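You operate a simulated robot arm through the tools that you are given. There is no shell and no other tool. Be economical: measure what you need, move in short steps, check, and stop when the job is done.

Carry out the task below with a simulated robot arm. There is one attempt and no reset: what you move stays moved.

TASK
Press the power button to switch it on. Then take the clear cup and leave it on top of the grey flowerpot.
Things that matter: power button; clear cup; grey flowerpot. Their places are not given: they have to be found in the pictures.

It is judged by the outcome, as a careful person would: the job done as asked, and still so three seconds after it is handed in. It fails if anything else is knocked over, pushed out of place, dropped, spilled or broken.

THE ROBOT
A 7-joint arm with a two-finger parallel gripper, fixed in place. Base frame: the origin is at the foot of the arm, x ahead of it, y to its left, z up; the work surface is at about z = 0. Lengths are in m, angles in rad, forces in N, time in s.
With the tool pointing down near the work surface it reaches from about 0.24 to 0.62 m from the base axis. Its first joint turns from -1.152 to 1.152 rad. Payload 2.6 kg.
Tool frame: the origin (TCP) lies between the finger pads and is the grasp point; the fingertips stand 0.03 m ahead of it; z points along the fingers, y is the line along which they close. The gripper opens to 0.094 m. The fingers are 0.028 m wide and 0.01 m thick; the gripper's body (0.05 by 0.096 m) begins 0.055 m behind the TCP.
Orientation is told as [roll, pitch, yaw] about the base's x, y, z axes, in that order, counted from this pose: with the fingers straight down and closing along the base's y, the tool's x points along the base's -x, its y along +y and its z along -z.

THE INTERFACE
- The arm moves only by the tool arm_command. Its argument "moves" is a list of rows, each a list of 3 entries, a list of its own where there are three numbers: the shift along the base's x, y, z in units of 300 mm (1.0 is 300 mm), then the turn, a rotation vector about the base's x, y, z in units of 120 degrees (1.0 is 120 degrees), then the finger opening in m, from 0 to 0.094. In form: [[[tx, ty, tz], [ax, ay, az], fingers], ...]. A call has 1 to 20 rows; each row is the pose to reach, as a shift and turn from the pose commanded when the call began. A call with a number of a shift or a turn outside -1 to 1 is refused whole. A row lasts 0.2 s, in which the tool goes at most 0.05 m and 0.15 rad; a call with a longer step from one row to the next is refused whole, and so is a gripper value outside its range. A pose out of reach is approached as far as the arm can. The call stops where the force on the tool passes 40 N (or 10 N more than at its start, if that is more) or the arm is blocked; 0.2 s more then pass. The fingers move at their own pace (about 0.072 m/s each) and stop on an object; they squeeze with about 22 N. The grip force told is the motor's: it shows also when the fingers shut on nothing. Time passes only in rows, and 0.2 s behind the last, so rows that repeat a pose let the fingers close. It gives the time, the measured TCP pose, the force on the tool (base axes), the opening and the grip force at its end, in the units of the frame above (readings bear some noise).
- Cameras (640 x 400 px; columns grow to the right, rows downward): "scene" is fixed at [0.0294, 0.4234, 0.5772]; the picture's right is [-0.84, -0.54, 0.00], its down [-0.24, 0.37, -0.90] and it looks along [0.48, -0.76, -0.44] (base axes); focal length 319 px, centre (320, 200). "wrist" rides on the gripper at [-0.037, 0, -0.058] in the tool frame; the picture's right is [0.00, -1.00, 0.00], its down [0.97, 0.00, -0.24] and it looks along [0.24, 0.00, 0.97] (tool axes); focal length 218 px, centre (320, 200).
- get_image(camera): a new picture of that camera. No time passes.
- pixel_to_xyz(camera, pixels): there is no depth. For up to 12 entries [column, row, z] of the newest picture of that camera ("zoom" is the newest enlarged one), the place [x, y] in the base frame at which the ray of that pixel passes the height z, good to about 0.003 m. No time passes.
- enlarge(camera, box): a new picture of the part [left, top, right, bottom] of that camera's present view, enlarged. No time passes.
- close_job(): hands the job in; it is judged then, once.

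Work in short steps. Measure before you move; look again where a grasp or a placing could have gone wrong, and mend it. You have 80 turns and 38 pictures in all, the two below and enlarged ones among them. Open the gripper and draw the arm clear of the work before you hand the job in, unless the task says otherwise; then end with one line.

The tools are called after "Request:" as name(argument=value, ...) on one line, values as JSON. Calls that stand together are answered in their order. arm_command: Moves the arm, as the interface text tells. Its arguments: {"type":"object","properties":{"moves":{"type":"array","items":{"type":"array"}}},"required":["moves"]} The other tools are called the same way: get_image (camera) takes a picture; pixel_to_xyz (camera, pixels) gives the place at which the rays of pixels pass given heights; enlarge (camera, box) takes an enlarged picture of a part of a camera's view; close_job () hands the job in.

At the start:

```text
time_s: 0.0
tcp_pos: [0.3613, -0.0006, 0.3756]
tool_rot: [0.0, 0.001, 0.0]
force: [0.1, 0.0, -0.8]
grip_width: 0.094
finger_force: 0.1
```

scene: 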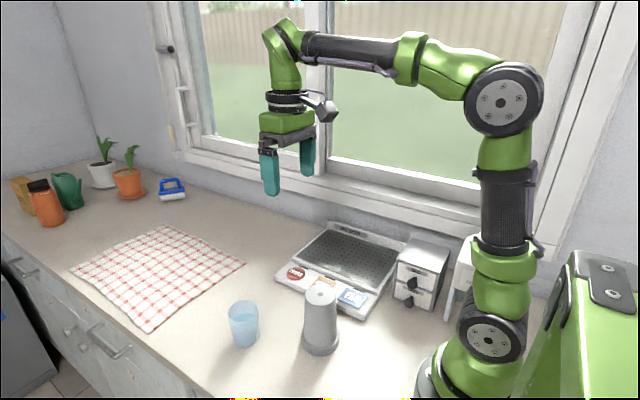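
wrist: 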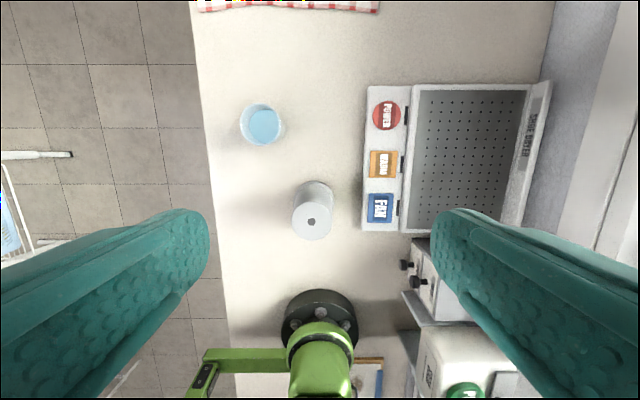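

The wrist view shows the red POWER button near (386,115), the cup at (261,124) and an upturned grey pot at (313,210). I'll enlarge both views.

Request:
enlarge(camera="scene", box=[210, 220, 450, 370])

Request:
enlarge(camera="wrist", box=[220, 80, 460, 250])

Request:
pixel_to_xyz(camera="wrist", pixels=[[386, 115, 0.03], [386, 115, 0.06], [383, 164, 0.03], [261, 128, 0.0], [261, 124, 0.09], [312, 222, 0.12], [312, 222, 0.1], [316, 190, 0.0]])

Request:
pixel_to_xyz(camera="scene", pixels=[[296, 273, 0.03], [296, 273, 0.06], [244, 345, 0.0], [244, 307, 0.08], [244, 307, 0.1], [321, 348, 0.0], [320, 295, 0.1], [320, 295, 0.12]])

```text
2.67 times, centred on (330, 295) of scene
```

zoom: 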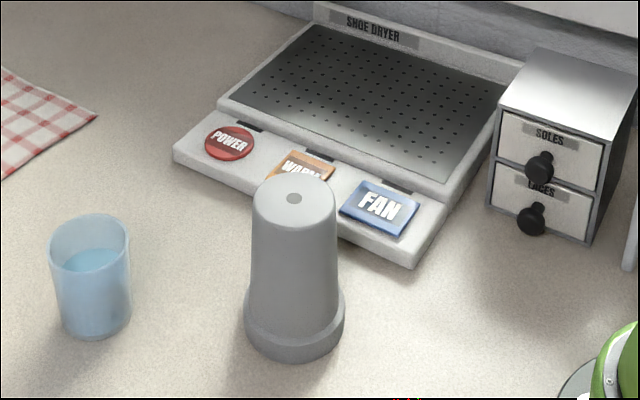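

```text
2.35 times, centred on (340, 165) of wrist
```

zoom: 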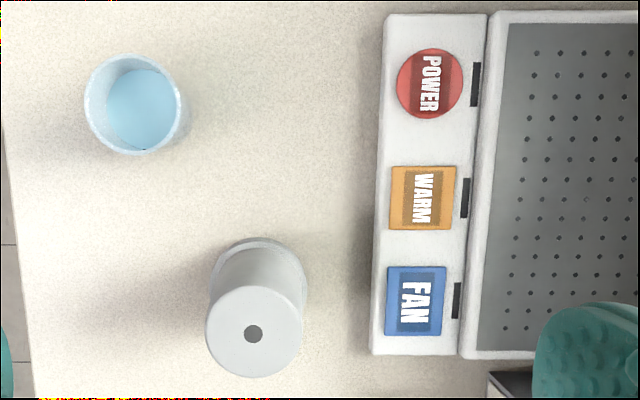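

```text
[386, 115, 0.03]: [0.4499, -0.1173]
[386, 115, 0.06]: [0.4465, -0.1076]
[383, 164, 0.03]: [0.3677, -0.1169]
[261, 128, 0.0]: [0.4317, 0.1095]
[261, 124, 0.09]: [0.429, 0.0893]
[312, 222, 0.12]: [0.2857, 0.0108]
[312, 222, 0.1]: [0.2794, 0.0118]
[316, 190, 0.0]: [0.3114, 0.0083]
```

```text
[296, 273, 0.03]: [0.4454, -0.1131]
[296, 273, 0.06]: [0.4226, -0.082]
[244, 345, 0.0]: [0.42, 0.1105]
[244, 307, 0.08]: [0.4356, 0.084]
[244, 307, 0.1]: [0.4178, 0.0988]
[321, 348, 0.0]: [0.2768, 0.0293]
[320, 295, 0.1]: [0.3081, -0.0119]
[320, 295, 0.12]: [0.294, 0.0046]
```

Triangulating: button at about (0.449, -0.116, 0.03), pot top centre (0.288, 0.0105) at z≈0.127, and the cup, which holds liquid, at (0.4285, 0.090) with its rim at z≈0.085. I'll close the fingers and move above the button.

Request:
arm_command(moves=[[[0.073, -0.096, 0], [0, 0, 0], 0], [[0.146, -0.192, 0], [0, 0, 0], 0], [[0.219, -0.288, 0], [0, 0, 0], 0], [[0.292, -0.385, 0], [0, 0, 0], 0], [[0.292, -0.385, -0.15], [0, 0, 0], 0], [[0.292, -0.385, -0.3], [0, 0, 0], 0], [[0.292, -0.385, -0.45], [0, 0, 0], 0], [[0.292, -0.385, -0.6], [0, 0, 0], 0], [[0.292, -0.385, -0.75], [0, 0, 0], 0], [[0.292, -0.385, -0.85], [0, 0, 0], 0], [[0.292, -0.385, -0.85], [0, 0, 0], 0]])

Request:
get_image(camera="wrist")

Request:
enlarge(camera="scene", box=[210, 200, 450, 350])

```text
time_s: 2.4
tcp_pos: [0.4485, -0.1178, 0.118]
tool_rot: [0.0, 0.0, 0.001]
force: [-0.6, -0.8, 0.4]
grip_width: 0.0
finger_force: 22.2
```

```text
33 pictures are left
```

wrist: 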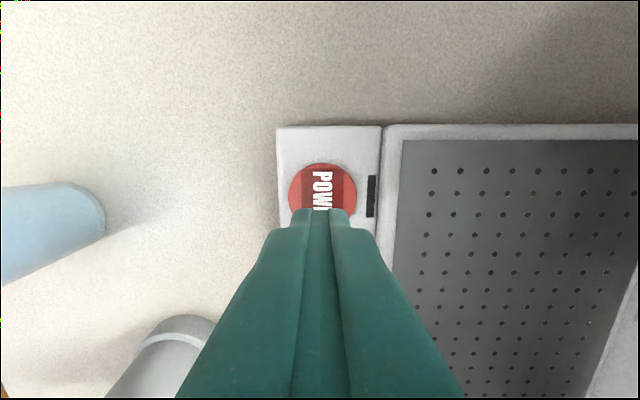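

```text
2.67 times, centred on (330, 275) of scene
```

zoom: 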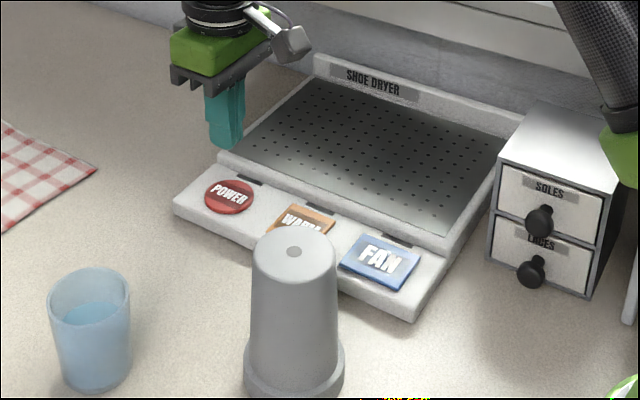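

The button's visible outline (cols 288–357, top row 163) puts its centre at about (322,197). I'll check that position.

Request:
pixel_to_xyz(camera="wrist", pixels=[[322, 197, 0.03], [322, 163, 0.03], [322, 197, 0.04]])

Request:
pixel_to_xyz(camera="zoom", pixels=[[229, 196, 0.03], [229, 196, 0.025], [229, 196, 0.035]])

```text
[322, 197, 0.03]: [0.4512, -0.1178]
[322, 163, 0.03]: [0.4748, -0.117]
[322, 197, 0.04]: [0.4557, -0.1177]
```

```text
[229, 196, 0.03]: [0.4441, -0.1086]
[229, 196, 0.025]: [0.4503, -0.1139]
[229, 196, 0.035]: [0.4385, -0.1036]
```

The TCP is centred over the button, whose top is at z≈0.024, so contact should come at TCP ≈0.054. I'll descend slowly.

Request:
arm_command(moves=[[[0.003, 0.003, -0.1], [0, 0, 0], 0], [[0.003, 0.003, -0.18], [0, 0, 0], 0], [[0.003, 0.003, -0.195], [0, 0, 0], 0], [[0.003, 0.003, -0.205], [0, 0, 0], 0], [[0.003, 0.003, -0.212], [0, 0, 0], 0], [[0.003, 0.003, -0.219], [0, 0, 0], 0], [[0.003, 0.003, -0.226], [0, 0, 0], 0]])

Request:
enlarge(camera="scene", box=[240, 220, 400, 320])

```text
time_s: 4.0
tcp_pos: [0.4508, -0.1145, 0.0536]
tool_rot: [-0.001, -0.002, -0.001]
force: [0.5, 0.3, 2.2]
grip_width: 0.0
finger_force: 22.5
```

```text
4.00 times, centred on (320, 270) of scene
```

zoom: 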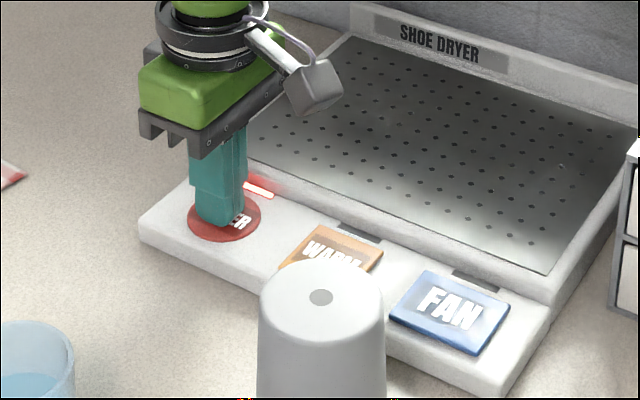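

The red lamp by POWER is lit and the tool reads 2.2 N. I'll lift straight up and check that it stays on.

Request:
arm_command(moves=[[[0, 0, 0.02], [0, 0, 0], 0], [[0, 0, 0.15], [0, 0, 0], 0], [[0, 0, 0.3], [0, 0, 0], 0], [[0, 0, 0.45], [0, 0, 0], 0], [[0, 0, 0.5], [0, 0, 0], 0]])

Request:
enlarge(camera="scene", box=[210, 220, 370, 370])

```text
time_s: 5.2
tcp_pos: [0.4493, -0.1145, 0.2063]
tool_rot: [0.001, 0.001, 0.001]
force: [0.0, -0.2, -0.4]
grip_width: 0.0
finger_force: 21.9
```

```text
2.67 times, centred on (290, 295) of scene
```

zoom: 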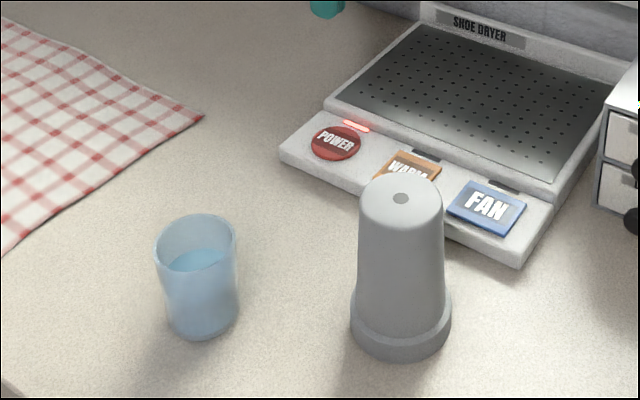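

The lamp stays on. Next I'll open the gripper, rise and move over the cup to measure it from above.

Request:
arm_command(moves=[[[0, 0, 0.1], [0, 0, 0], 0.094], [[-0.01, 0.12, 0.167], [0, 0, 0], 0.094], [[-0.03, 0.26, 0.167], [0, 0, 0], 0.094], [[-0.05, 0.4, 0.167], [0, 0, 0], 0.094], [[-0.06, 0.54, 0.167], [0, 0, 0], 0.094], [[-0.07, 0.682, 0.167], [0, 0, 0], 0.094], [[-0.07, 0.682, 0.167], [0, 0, 0], 0.094]])

Request:
get_image(camera="wrist")

Request:
enlarge(camera="scene", box=[200, 240, 360, 360])

```text
time_s: 6.8
tcp_pos: [0.4303, 0.0898, 0.25]
tool_rot: [0.0, 0.0, 0.001]
force: [0.1, 0.5, 0.3]
grip_width: 0.0941
finger_force: 0.0
```

```text
29 pictures are left
```

wrist: 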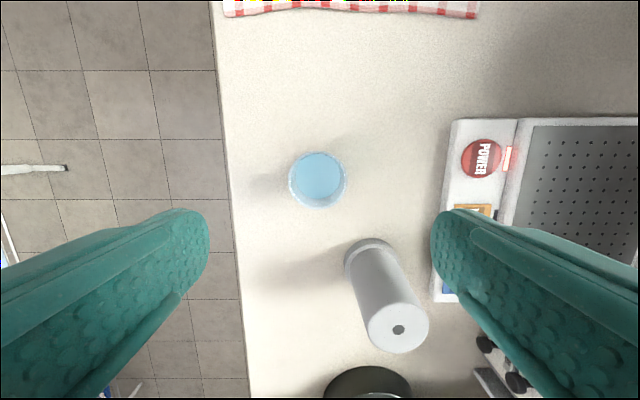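

```text
3.33 times, centred on (280, 300) of scene
```

zoom: 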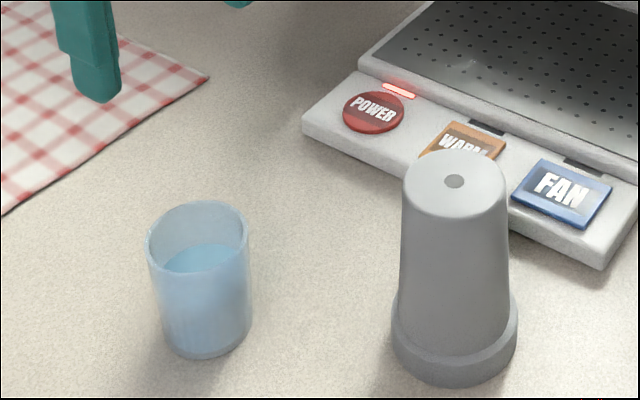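

The cup rim is centred at about (317,179) in the wrist view and (197,238) in the zoom. I'll convert these along with the pot-top hole.

Request:
pixel_to_xyz(camera="wrist", pixels=[[317, 179, 0.08], [317, 179, 0.09], [317, 179, 0.1], [288, 179, 0.085], [346, 179, 0.085], [398, 329, 0.12], [398, 329, 0.127], [398, 329, 0.135]])

Request:
pixel_to_xyz(camera="zoom", pixels=[[197, 238, 0.08], [197, 238, 0.09], [197, 238, 0.1], [207, 335, 0.0], [455, 181, 0.12], [455, 181, 0.127], [455, 181, 0.135]])

```text
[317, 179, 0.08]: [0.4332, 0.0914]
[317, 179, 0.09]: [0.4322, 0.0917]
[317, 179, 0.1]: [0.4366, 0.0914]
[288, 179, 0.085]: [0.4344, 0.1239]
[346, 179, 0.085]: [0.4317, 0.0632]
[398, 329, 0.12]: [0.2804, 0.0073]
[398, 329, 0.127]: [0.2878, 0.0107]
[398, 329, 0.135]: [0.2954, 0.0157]
```

```text
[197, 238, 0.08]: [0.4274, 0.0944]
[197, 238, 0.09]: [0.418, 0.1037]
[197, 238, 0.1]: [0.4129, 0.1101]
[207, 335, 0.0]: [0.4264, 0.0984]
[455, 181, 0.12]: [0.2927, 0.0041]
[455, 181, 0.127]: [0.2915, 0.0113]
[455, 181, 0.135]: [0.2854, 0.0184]
```

The cup centre is about (0.431, 0.092), 0.061 m across with the rim at z≈0.08. I'll descend around it to TCP z≈0.047.

Request:
arm_command(moves=[[[0.002, 0.007, -0.13], [0, 0, 0], 0.094], [[0.002, 0.007, -0.26], [0, 0, 0], 0.094], [[0.002, 0.007, -0.36], [0, 0, 0], 0.094], [[0.002, 0.007, -0.44], [0, 0, 0], 0.094], [[0.002, 0.007, -0.52], [0, 0, 0], 0.094], [[0.002, 0.007, -0.6], [0, 0, 0], 0.094], [[0.002, 0.007, -0.66], [0, 0, 0], 0.094], [[0.002, 0.007, -0.675], [0, 0, 0], 0.094]])

Request:
get_image(camera="wrist")

Request:
enlarge(camera="scene", box=[180, 240, 340, 360])

```text
time_s: 8.6
tcp_pos: [0.4296, 0.0912, 0.0483]
tool_rot: [0.0, 0.0, 0.003]
force: [0.2, 0.2, 0.4]
grip_width: 0.0942
finger_force: 0.0
```

```text
27 pictures are left
```

wrist: 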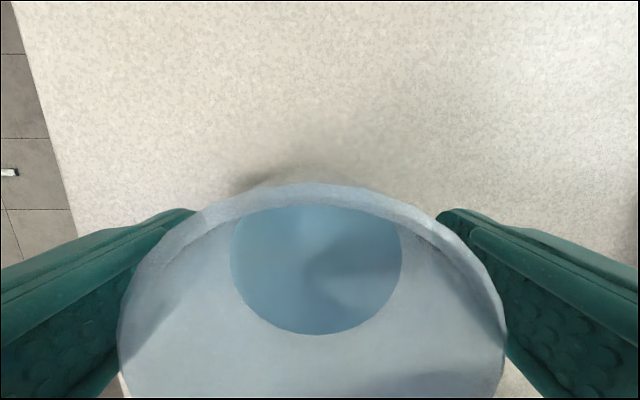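

```text
3.33 times, centred on (260, 300) of scene
```

zoom: 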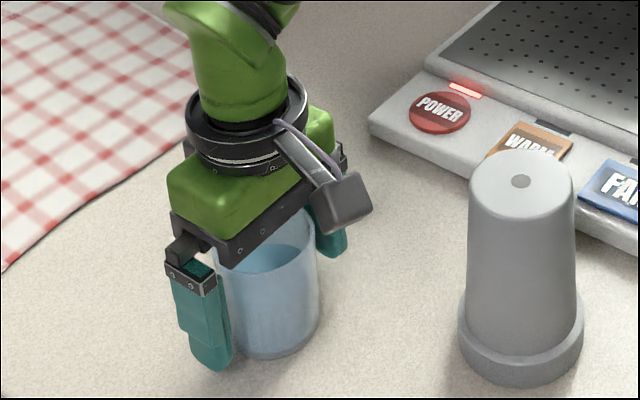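

The cup sits between the fingers, well centred in y and about 3 mm ahead in x. I'll shift slightly and close gradually.

Request:
arm_command(moves=[[[0.01, 0.003, 0], [0, 0, 0], 0.088], [[0.01, 0.003, 0], [0, 0, 0], 0.08], [[0.01, 0.003, 0], [0, 0, 0], 0.073], [[0.01, 0.003, 0], [0, 0, 0], 0.068], [[0.01, 0.003, 0], [0, 0, 0], 0.064], [[0.01, 0.003, 0], [0, 0, 0], 0.06], [[0.01, 0.003, 0], [0, 0, 0], 0.056], [[0.01, 0.003, 0], [0, 0, 0], 0.052], [[0.01, 0.003, 0], [0, 0, 0], 0.048], [[0.01, 0.003, 0], [0, 0, 0], 0.045]])

Request:
get_image(camera="wrist")

```text
time_s: 10.8
tcp_pos: [0.4317, 0.0921, 0.0497]
tool_rot: [0.0, 0.0, 0.0]
force: [0.3, -0.4, 0.7]
grip_width: 0.0633
finger_force: 22.6
```

```text
25 pictures are left
```

wrist: 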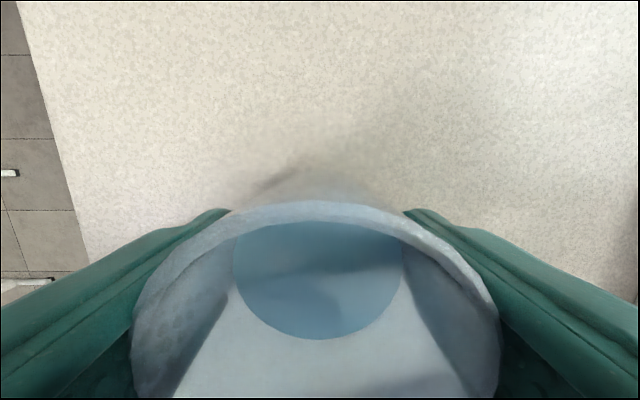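

The fingers hold the cup at 0.063 m with 22.6 N. I'll lift gently by 0.13 m and check.

Request:
arm_command(moves=[[[0, 0, 0.01], [0, 0, 0], 0.045], [[0, 0, 0.03], [0, 0, 0], 0.045], [[0, 0, 0.06], [0, 0, 0], 0.045], [[0, 0, 0.1], [0, 0, 0], 0.045], [[0, 0, 0.15], [0, 0, 0], 0.045], [[0, 0, 0.2], [0, 0, 0], 0.045], [[0, 0, 0.25], [0, 0, 0], 0.045], [[0, 0, 0.3], [0, 0, 0], 0.045], [[0, 0, 0.35], [0, 0, 0], 0.045], [[0, 0, 0.4], [0, 0, 0], 0.045], [[0, 0, 0.44], [0, 0, 0], 0.045], [[0, 0, 0.47], [0, 0, 0], 0.045], [[0, 0, 0.49], [0, 0, 0], 0.045], [[0, 0, 0.5], [0, 0, 0], 0.045], [[0, 0, 0.5], [0, 0, 0], 0.045]])

Request:
enlarge(camera="scene", box=[160, 180, 400, 360])

Request:
get_image(camera="wrist")

```text
time_s: 14.0
tcp_pos: [0.4327, 0.093, 0.2003]
tool_rot: [-0.001, 0.0, 0.001]
force: [0.6, -0.2, -1.3]
grip_width: 0.0632
finger_force: 21.9
```

```text
2.22 times, centred on (280, 270) of scene
```

zoom: 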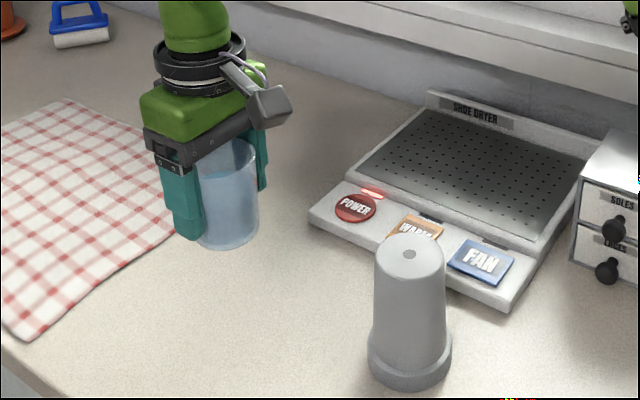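

```text
23 pictures are left
```

wrist: 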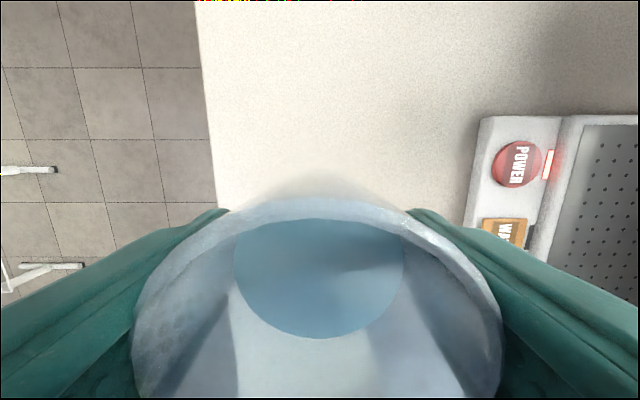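

The cup is upright and held, with its bottom at z≈0.15. I'll raise it a little and carry it slowly to above the pot at (0.288, 0.011).

Request:
arm_command(moves=[[[0, 0, 0.02], [0, 0, 0], 0.045], [[-0.005, -0.003, 0.05], [0, 0, 0], 0.045], [[-0.02, -0.011, 0.07], [0, 0, 0], 0.045], [[-0.045, -0.025, 0.08], [0, 0, 0], 0.045], [[-0.08, -0.045, 0.08], [0, 0, 0], 0.045], [[-0.12, -0.068, 0.08], [0, 0, 0], 0.045], [[-0.16, -0.091, 0.08], [0, 0, 0], 0.045], [[-0.2, -0.113, 0.08], [0, 0, 0], 0.045], [[-0.24, -0.136, 0.08], [0, 0, 0], 0.045], [[-0.28, -0.159, 0.08], [0, 0, 0], 0.045], [[-0.32, -0.181, 0.08], [0, 0, 0], 0.045], [[-0.36, -0.204, 0.08], [0, 0, 0], 0.045], [[-0.4, -0.227, 0.08], [0, 0, 0], 0.045], [[-0.435, -0.246, 0.08], [0, 0, 0], 0.045], [[-0.46, -0.26, 0.08], [0, 0, 0], 0.045], [[-0.475, -0.269, 0.08], [0, 0, 0], 0.045], [[-0.482, -0.273, 0.08], [0, 0, 0], 0.045], [[-0.482, -0.273, 0.08], [0, 0, 0], 0.045]])

Request:
enlarge(camera="scene", box=[240, 220, 400, 360])

```text
time_s: 17.8
tcp_pos: [0.2886, 0.0103, 0.2238]
tool_rot: [0.0, 0.0, 0.0]
force: [-0.9, -0.5, -1.3]
grip_width: 0.0629
finger_force: 21.8
```

```text
2.86 times, centred on (320, 290) of scene
```

zoom: 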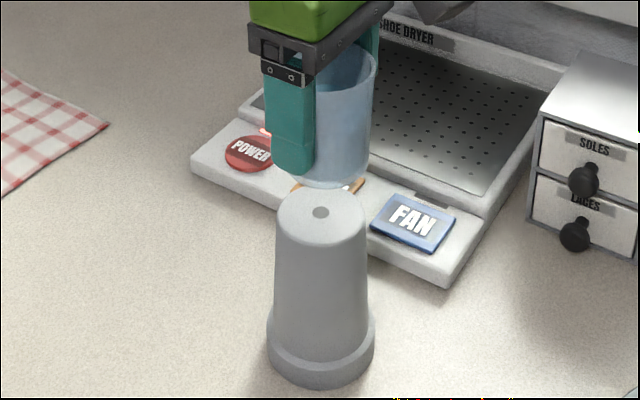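

The cup hovers above the pot, with its bottom's lowest edge at about (330,187) and right edge at about (369,168) in the zoom. I'll check its alignment with the pot-top outline.

Request:
pixel_to_xyz(camera="zoom", pixels=[[330, 187, 0.174], [369, 168, 0.174], [320, 212, 0.127], [278, 212, 0.127], [366, 215, 0.127], [321, 186, 0.127], [321, 244, 0.127]])

Request:
enlarge(camera="scene", box=[295, 230, 355, 310])

```text
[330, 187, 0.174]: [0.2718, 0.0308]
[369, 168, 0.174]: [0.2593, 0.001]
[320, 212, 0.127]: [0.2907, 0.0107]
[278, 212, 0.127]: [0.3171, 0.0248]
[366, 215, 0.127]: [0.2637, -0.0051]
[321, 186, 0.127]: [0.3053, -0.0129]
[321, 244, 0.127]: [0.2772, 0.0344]
```

```text
5.00 times, centred on (325, 270) of scene
```

zoom: 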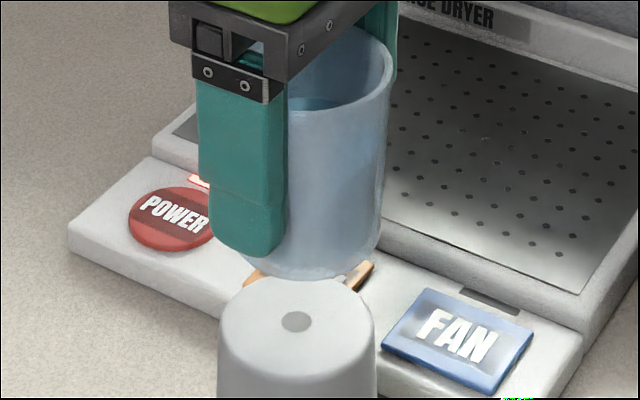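

Request:
pixel_to_xyz(camera="zoom", pixels=[[311, 240, 0.174], [311, 240, 0.17], [242, 245, 0.174], [380, 245, 0.174], [311, 280, 0.174], [296, 320, 0.127], [340, 70, 0.255]])

Request:
get_image(camera="wrist")

```text
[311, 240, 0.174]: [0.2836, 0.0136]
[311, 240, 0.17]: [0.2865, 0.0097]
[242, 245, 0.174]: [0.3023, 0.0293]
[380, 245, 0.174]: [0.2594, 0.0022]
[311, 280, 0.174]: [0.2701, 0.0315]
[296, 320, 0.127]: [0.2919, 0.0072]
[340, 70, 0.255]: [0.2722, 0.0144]
```

```text
20 pictures are left
```

wrist: 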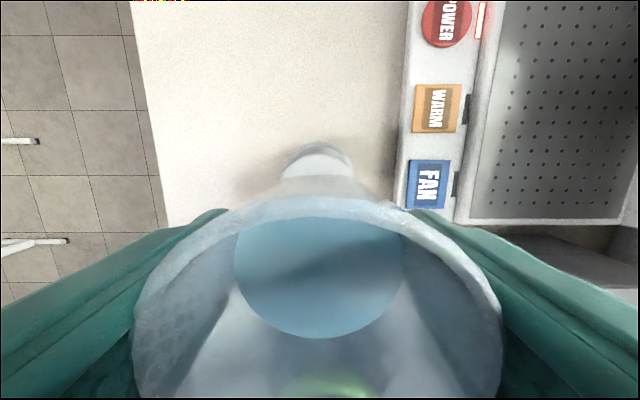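

The cup bottom is centred at about (0.2835, 0.0125) against the pot top at (0.290, 0.0105). I'll correct by +5 mm in x and descend most of the way.

Request:
arm_command(moves=[[[0.008, 0, 0], [0, 0, 0], 0.045], [[0.017, 0, -0.01], [0, 0, 0], 0.045], [[0.017, 0, -0.03], [0, 0, 0], 0.045], [[0.017, 0, -0.05], [0, 0, 0], 0.045], [[0.017, 0, -0.07], [0, 0, 0], 0.045], [[0.017, 0, -0.09], [0, 0, 0], 0.045], [[0.017, 0, -0.105], [0, 0, 0], 0.045], [[0.017, 0, -0.11], [0, 0, 0], 0.045], [[0.017, 0, -0.11], [0, 0, 0], 0.045]])

Request:
enlarge(camera="scene", box=[280, 250, 360, 350])

```text
time_s: 19.8
tcp_pos: [0.2928, 0.0115, 0.1919]
tool_rot: [-0.001, 0.0, 0.0]
force: [0.2, -0.5, -2.2]
grip_width: 0.0628
finger_force: 21.8
```

```text
4.00 times, centred on (320, 300) of scene
```

zoom: 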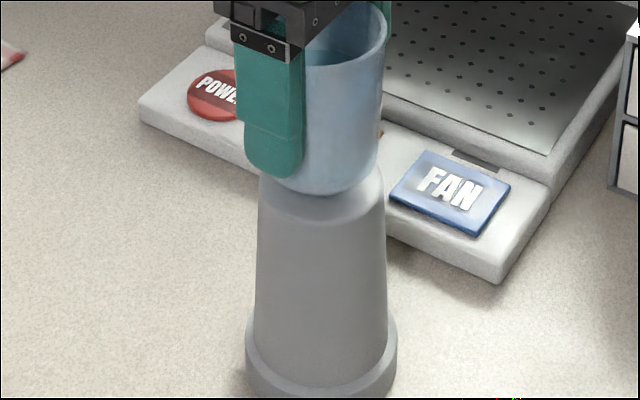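

Alignment looks good: cup bottom at cols 270–378 over the pot top at 259–384. I'll descend slowly until contact.

Request:
arm_command(moves=[[[0.002, 0, -0.012], [0, 0, 0], 0.045], [[0.002, 0, -0.024], [0, 0, 0], 0.045], [[0.002, 0, -0.034], [0, 0, 0], 0.045], [[0.002, 0, -0.04], [0, 0, 0], 0.045], [[0.002, 0, -0.04], [0, 0, 0], 0.045]])

Request:
enlarge(camera="scene", box=[280, 250, 360, 350])

```text
time_s: 21.0
tcp_pos: [0.2932, 0.0101, 0.1789]
tool_rot: [-0.001, -0.001, -0.001]
force: [0.0, 1.0, -2.1]
grip_width: 0.0628
finger_force: 21.9
```

```text
4.00 times, centred on (320, 300) of scene
```

zoom: 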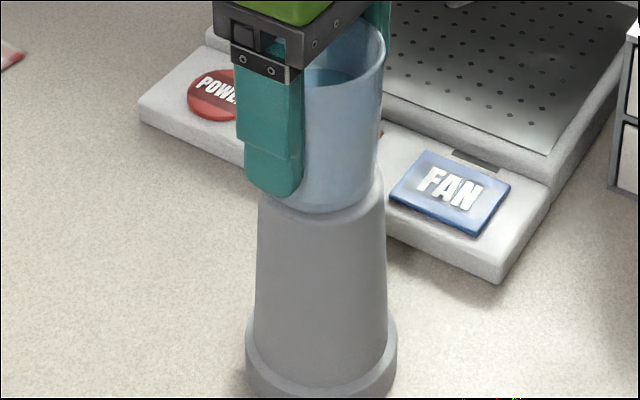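

There's no contact yet (z force still -2.1 N). I'll go down 3 mm in 1 mm steps.

Request:
arm_command(moves=[[[0, 0, -0.003], [0, 0, 0], 0.045], [[0, 0, -0.006], [0, 0, 0], 0.045], [[0, 0, -0.01], [0, 0, 0], 0.045], [[0, 0, -0.01], [0, 0, 0], 0.045]])

```text
time_s: 22.0
tcp_pos: [0.2937, 0.0106, 0.1765]
tool_rot: [0.0, -0.002, 0.001]
force: [-3.7, 0.2, 21.1]
grip_width: 0.0622
finger_force: 22.4
```

Contact: 21 N. I'll back off about 1.5 mm to leave only light contact, then look.

Request:
arm_command(moves=[[[0, 0, 0.003], [0, 0, 0], 0.045], [[0, 0, 0.005], [0, 0, 0], 0.045], [[0, 0, 0.005], [0, 0, 0], 0.045]])

Request:
enlarge(camera="scene", box=[280, 250, 360, 350])

Request:
get_image(camera="wrist")

```text
time_s: 22.8
tcp_pos: [0.2924, 0.0093, 0.1768]
tool_rot: [0.0, 0.003, 0.001]
force: [1.4, 0.4, -0.2]
grip_width: 0.0619
finger_force: 22.2
```

```text
4.00 times, centred on (320, 300) of scene
```

zoom: 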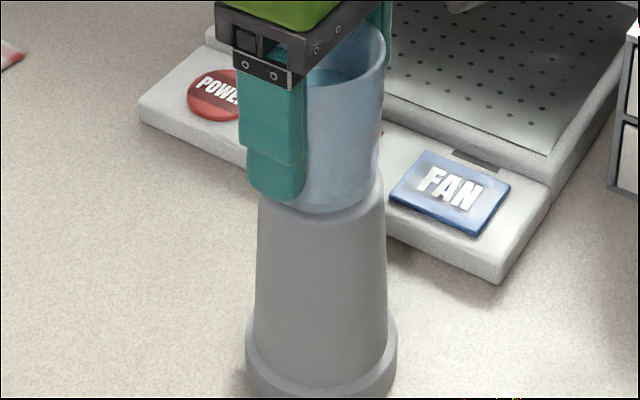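

```text
16 pictures are left
```

wrist: 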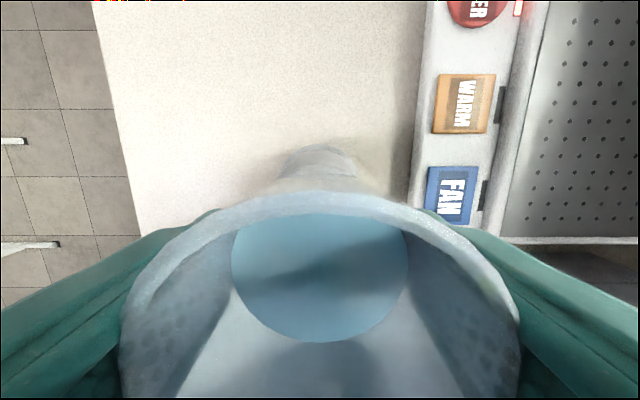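

The cup's base (front edge at row 214) sits centred within the pot top (front edge at row ~224) and is upright. I'll open gradually.

Request:
arm_command(moves=[[[0, 0, 0], [0, 0, 0], 0.06], [[0, 0, 0], [0, 0, 0], 0.062], [[0, 0, 0], [0, 0, 0], 0.064], [[0, 0, 0], [0, 0, 0], 0.066], [[0, 0, 0], [0, 0, 0], 0.07], [[0, 0, 0], [0, 0, 0], 0.076], [[0, 0, 0], [0, 0, 0], 0.084], [[0, 0, 0], [0, 0, 0], 0.094], [[0, 0, 0], [0, 0, 0], 0.094]])

Request:
enlarge(camera="scene", box=[280, 230, 360, 350])

Request:
get_image(camera="wrist")

```text
time_s: 24.8
tcp_pos: [0.2933, 0.0108, 0.178]
tool_rot: [0.0, 0.001, 0.0]
force: [-0.3, 1.0, -0.4]
grip_width: 0.0942
finger_force: 0.1
```

```text
3.33 times, centred on (320, 290) of scene
```

zoom: 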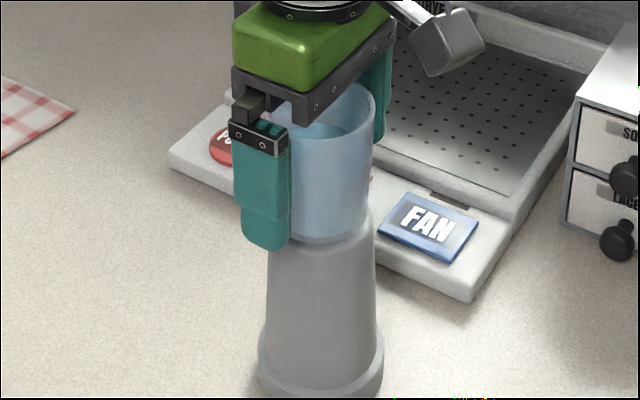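

```text
14 pictures are left
```

wrist: 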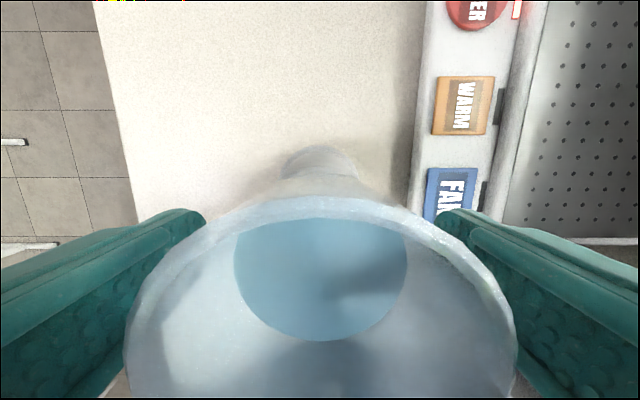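

The cup stands free and upright with both fingers clear of it. I'll rise straight up.

Request:
arm_command(moves=[[[0, 0, 0.03], [0, 0, 0], 0.094], [[0, 0, 0.08], [0, 0, 0], 0.094], [[0, 0, 0.14], [0, 0, 0], 0.094], [[0, 0, 0.2], [0, 0, 0], 0.094], [[0, 0, 0.27], [0, 0, 0], 0.094], [[0, 0, 0.35], [0, 0, 0], 0.094], [[0, 0, 0.45], [0, 0, 0], 0.094], [[0, 0, 0.55], [0, 0, 0], 0.094], [[0.1, 0, 0.6], [0, 0, 0], 0.094], [[0.2, 0, 0.6], [0, 0, 0], 0.094], [[0.3, 0, 0.6], [0, 0, 0], 0.094], [[0.3, 0, 0.6], [0, 0, 0], 0.094]])

Request:
get_image(camera="scene")

Request:
get_image(camera="wrist")

Request:
enlarge(camera="scene", box=[240, 220, 400, 360])

```text
time_s: 27.4
tcp_pos: [0.3838, 0.0114, 0.3567]
tool_rot: [0.0, 0.0, -0.001]
force: [0.2, -0.3, 0.0]
grip_width: 0.094
finger_force: 0.1
```

```text
13 pictures are left
```

scene: 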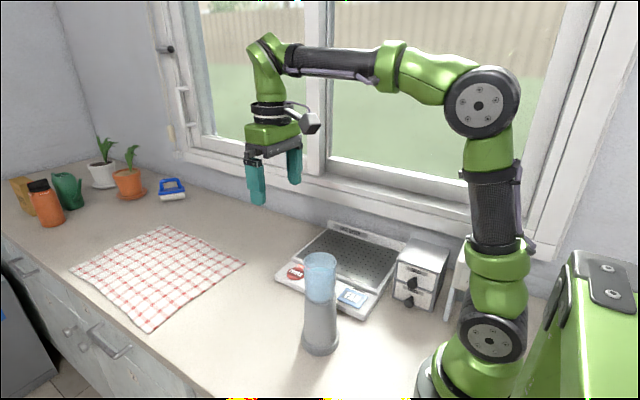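

```text
12 pictures are left
```

wrist: 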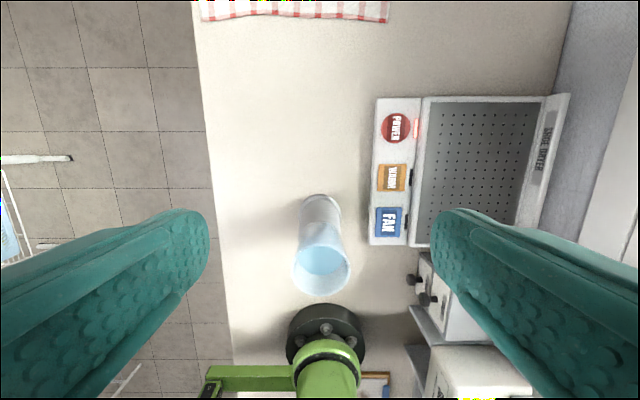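

```text
2.86 times, centred on (320, 290) of scene
```

zoom: 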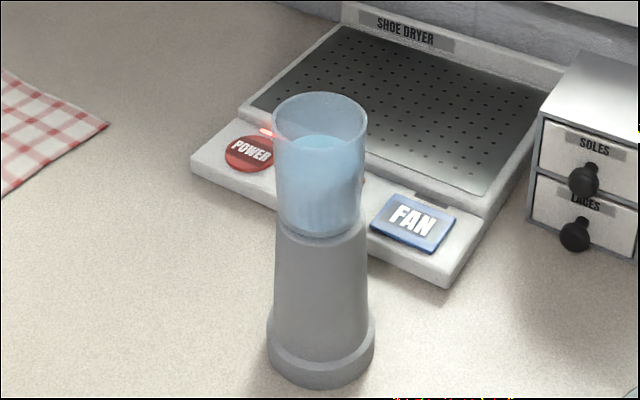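

The cup stands upright and centred on the pot with its liquid still in it, the power lamp is lit, and the arm is clear. I'm handing the job in.

Request:
close_job()

```text
The job is handed in.
```

The power button is on (its red lamp is lit), and the clear cup stands upright on the grey flowerpot with no spill or disturbance visible in the final pictures.
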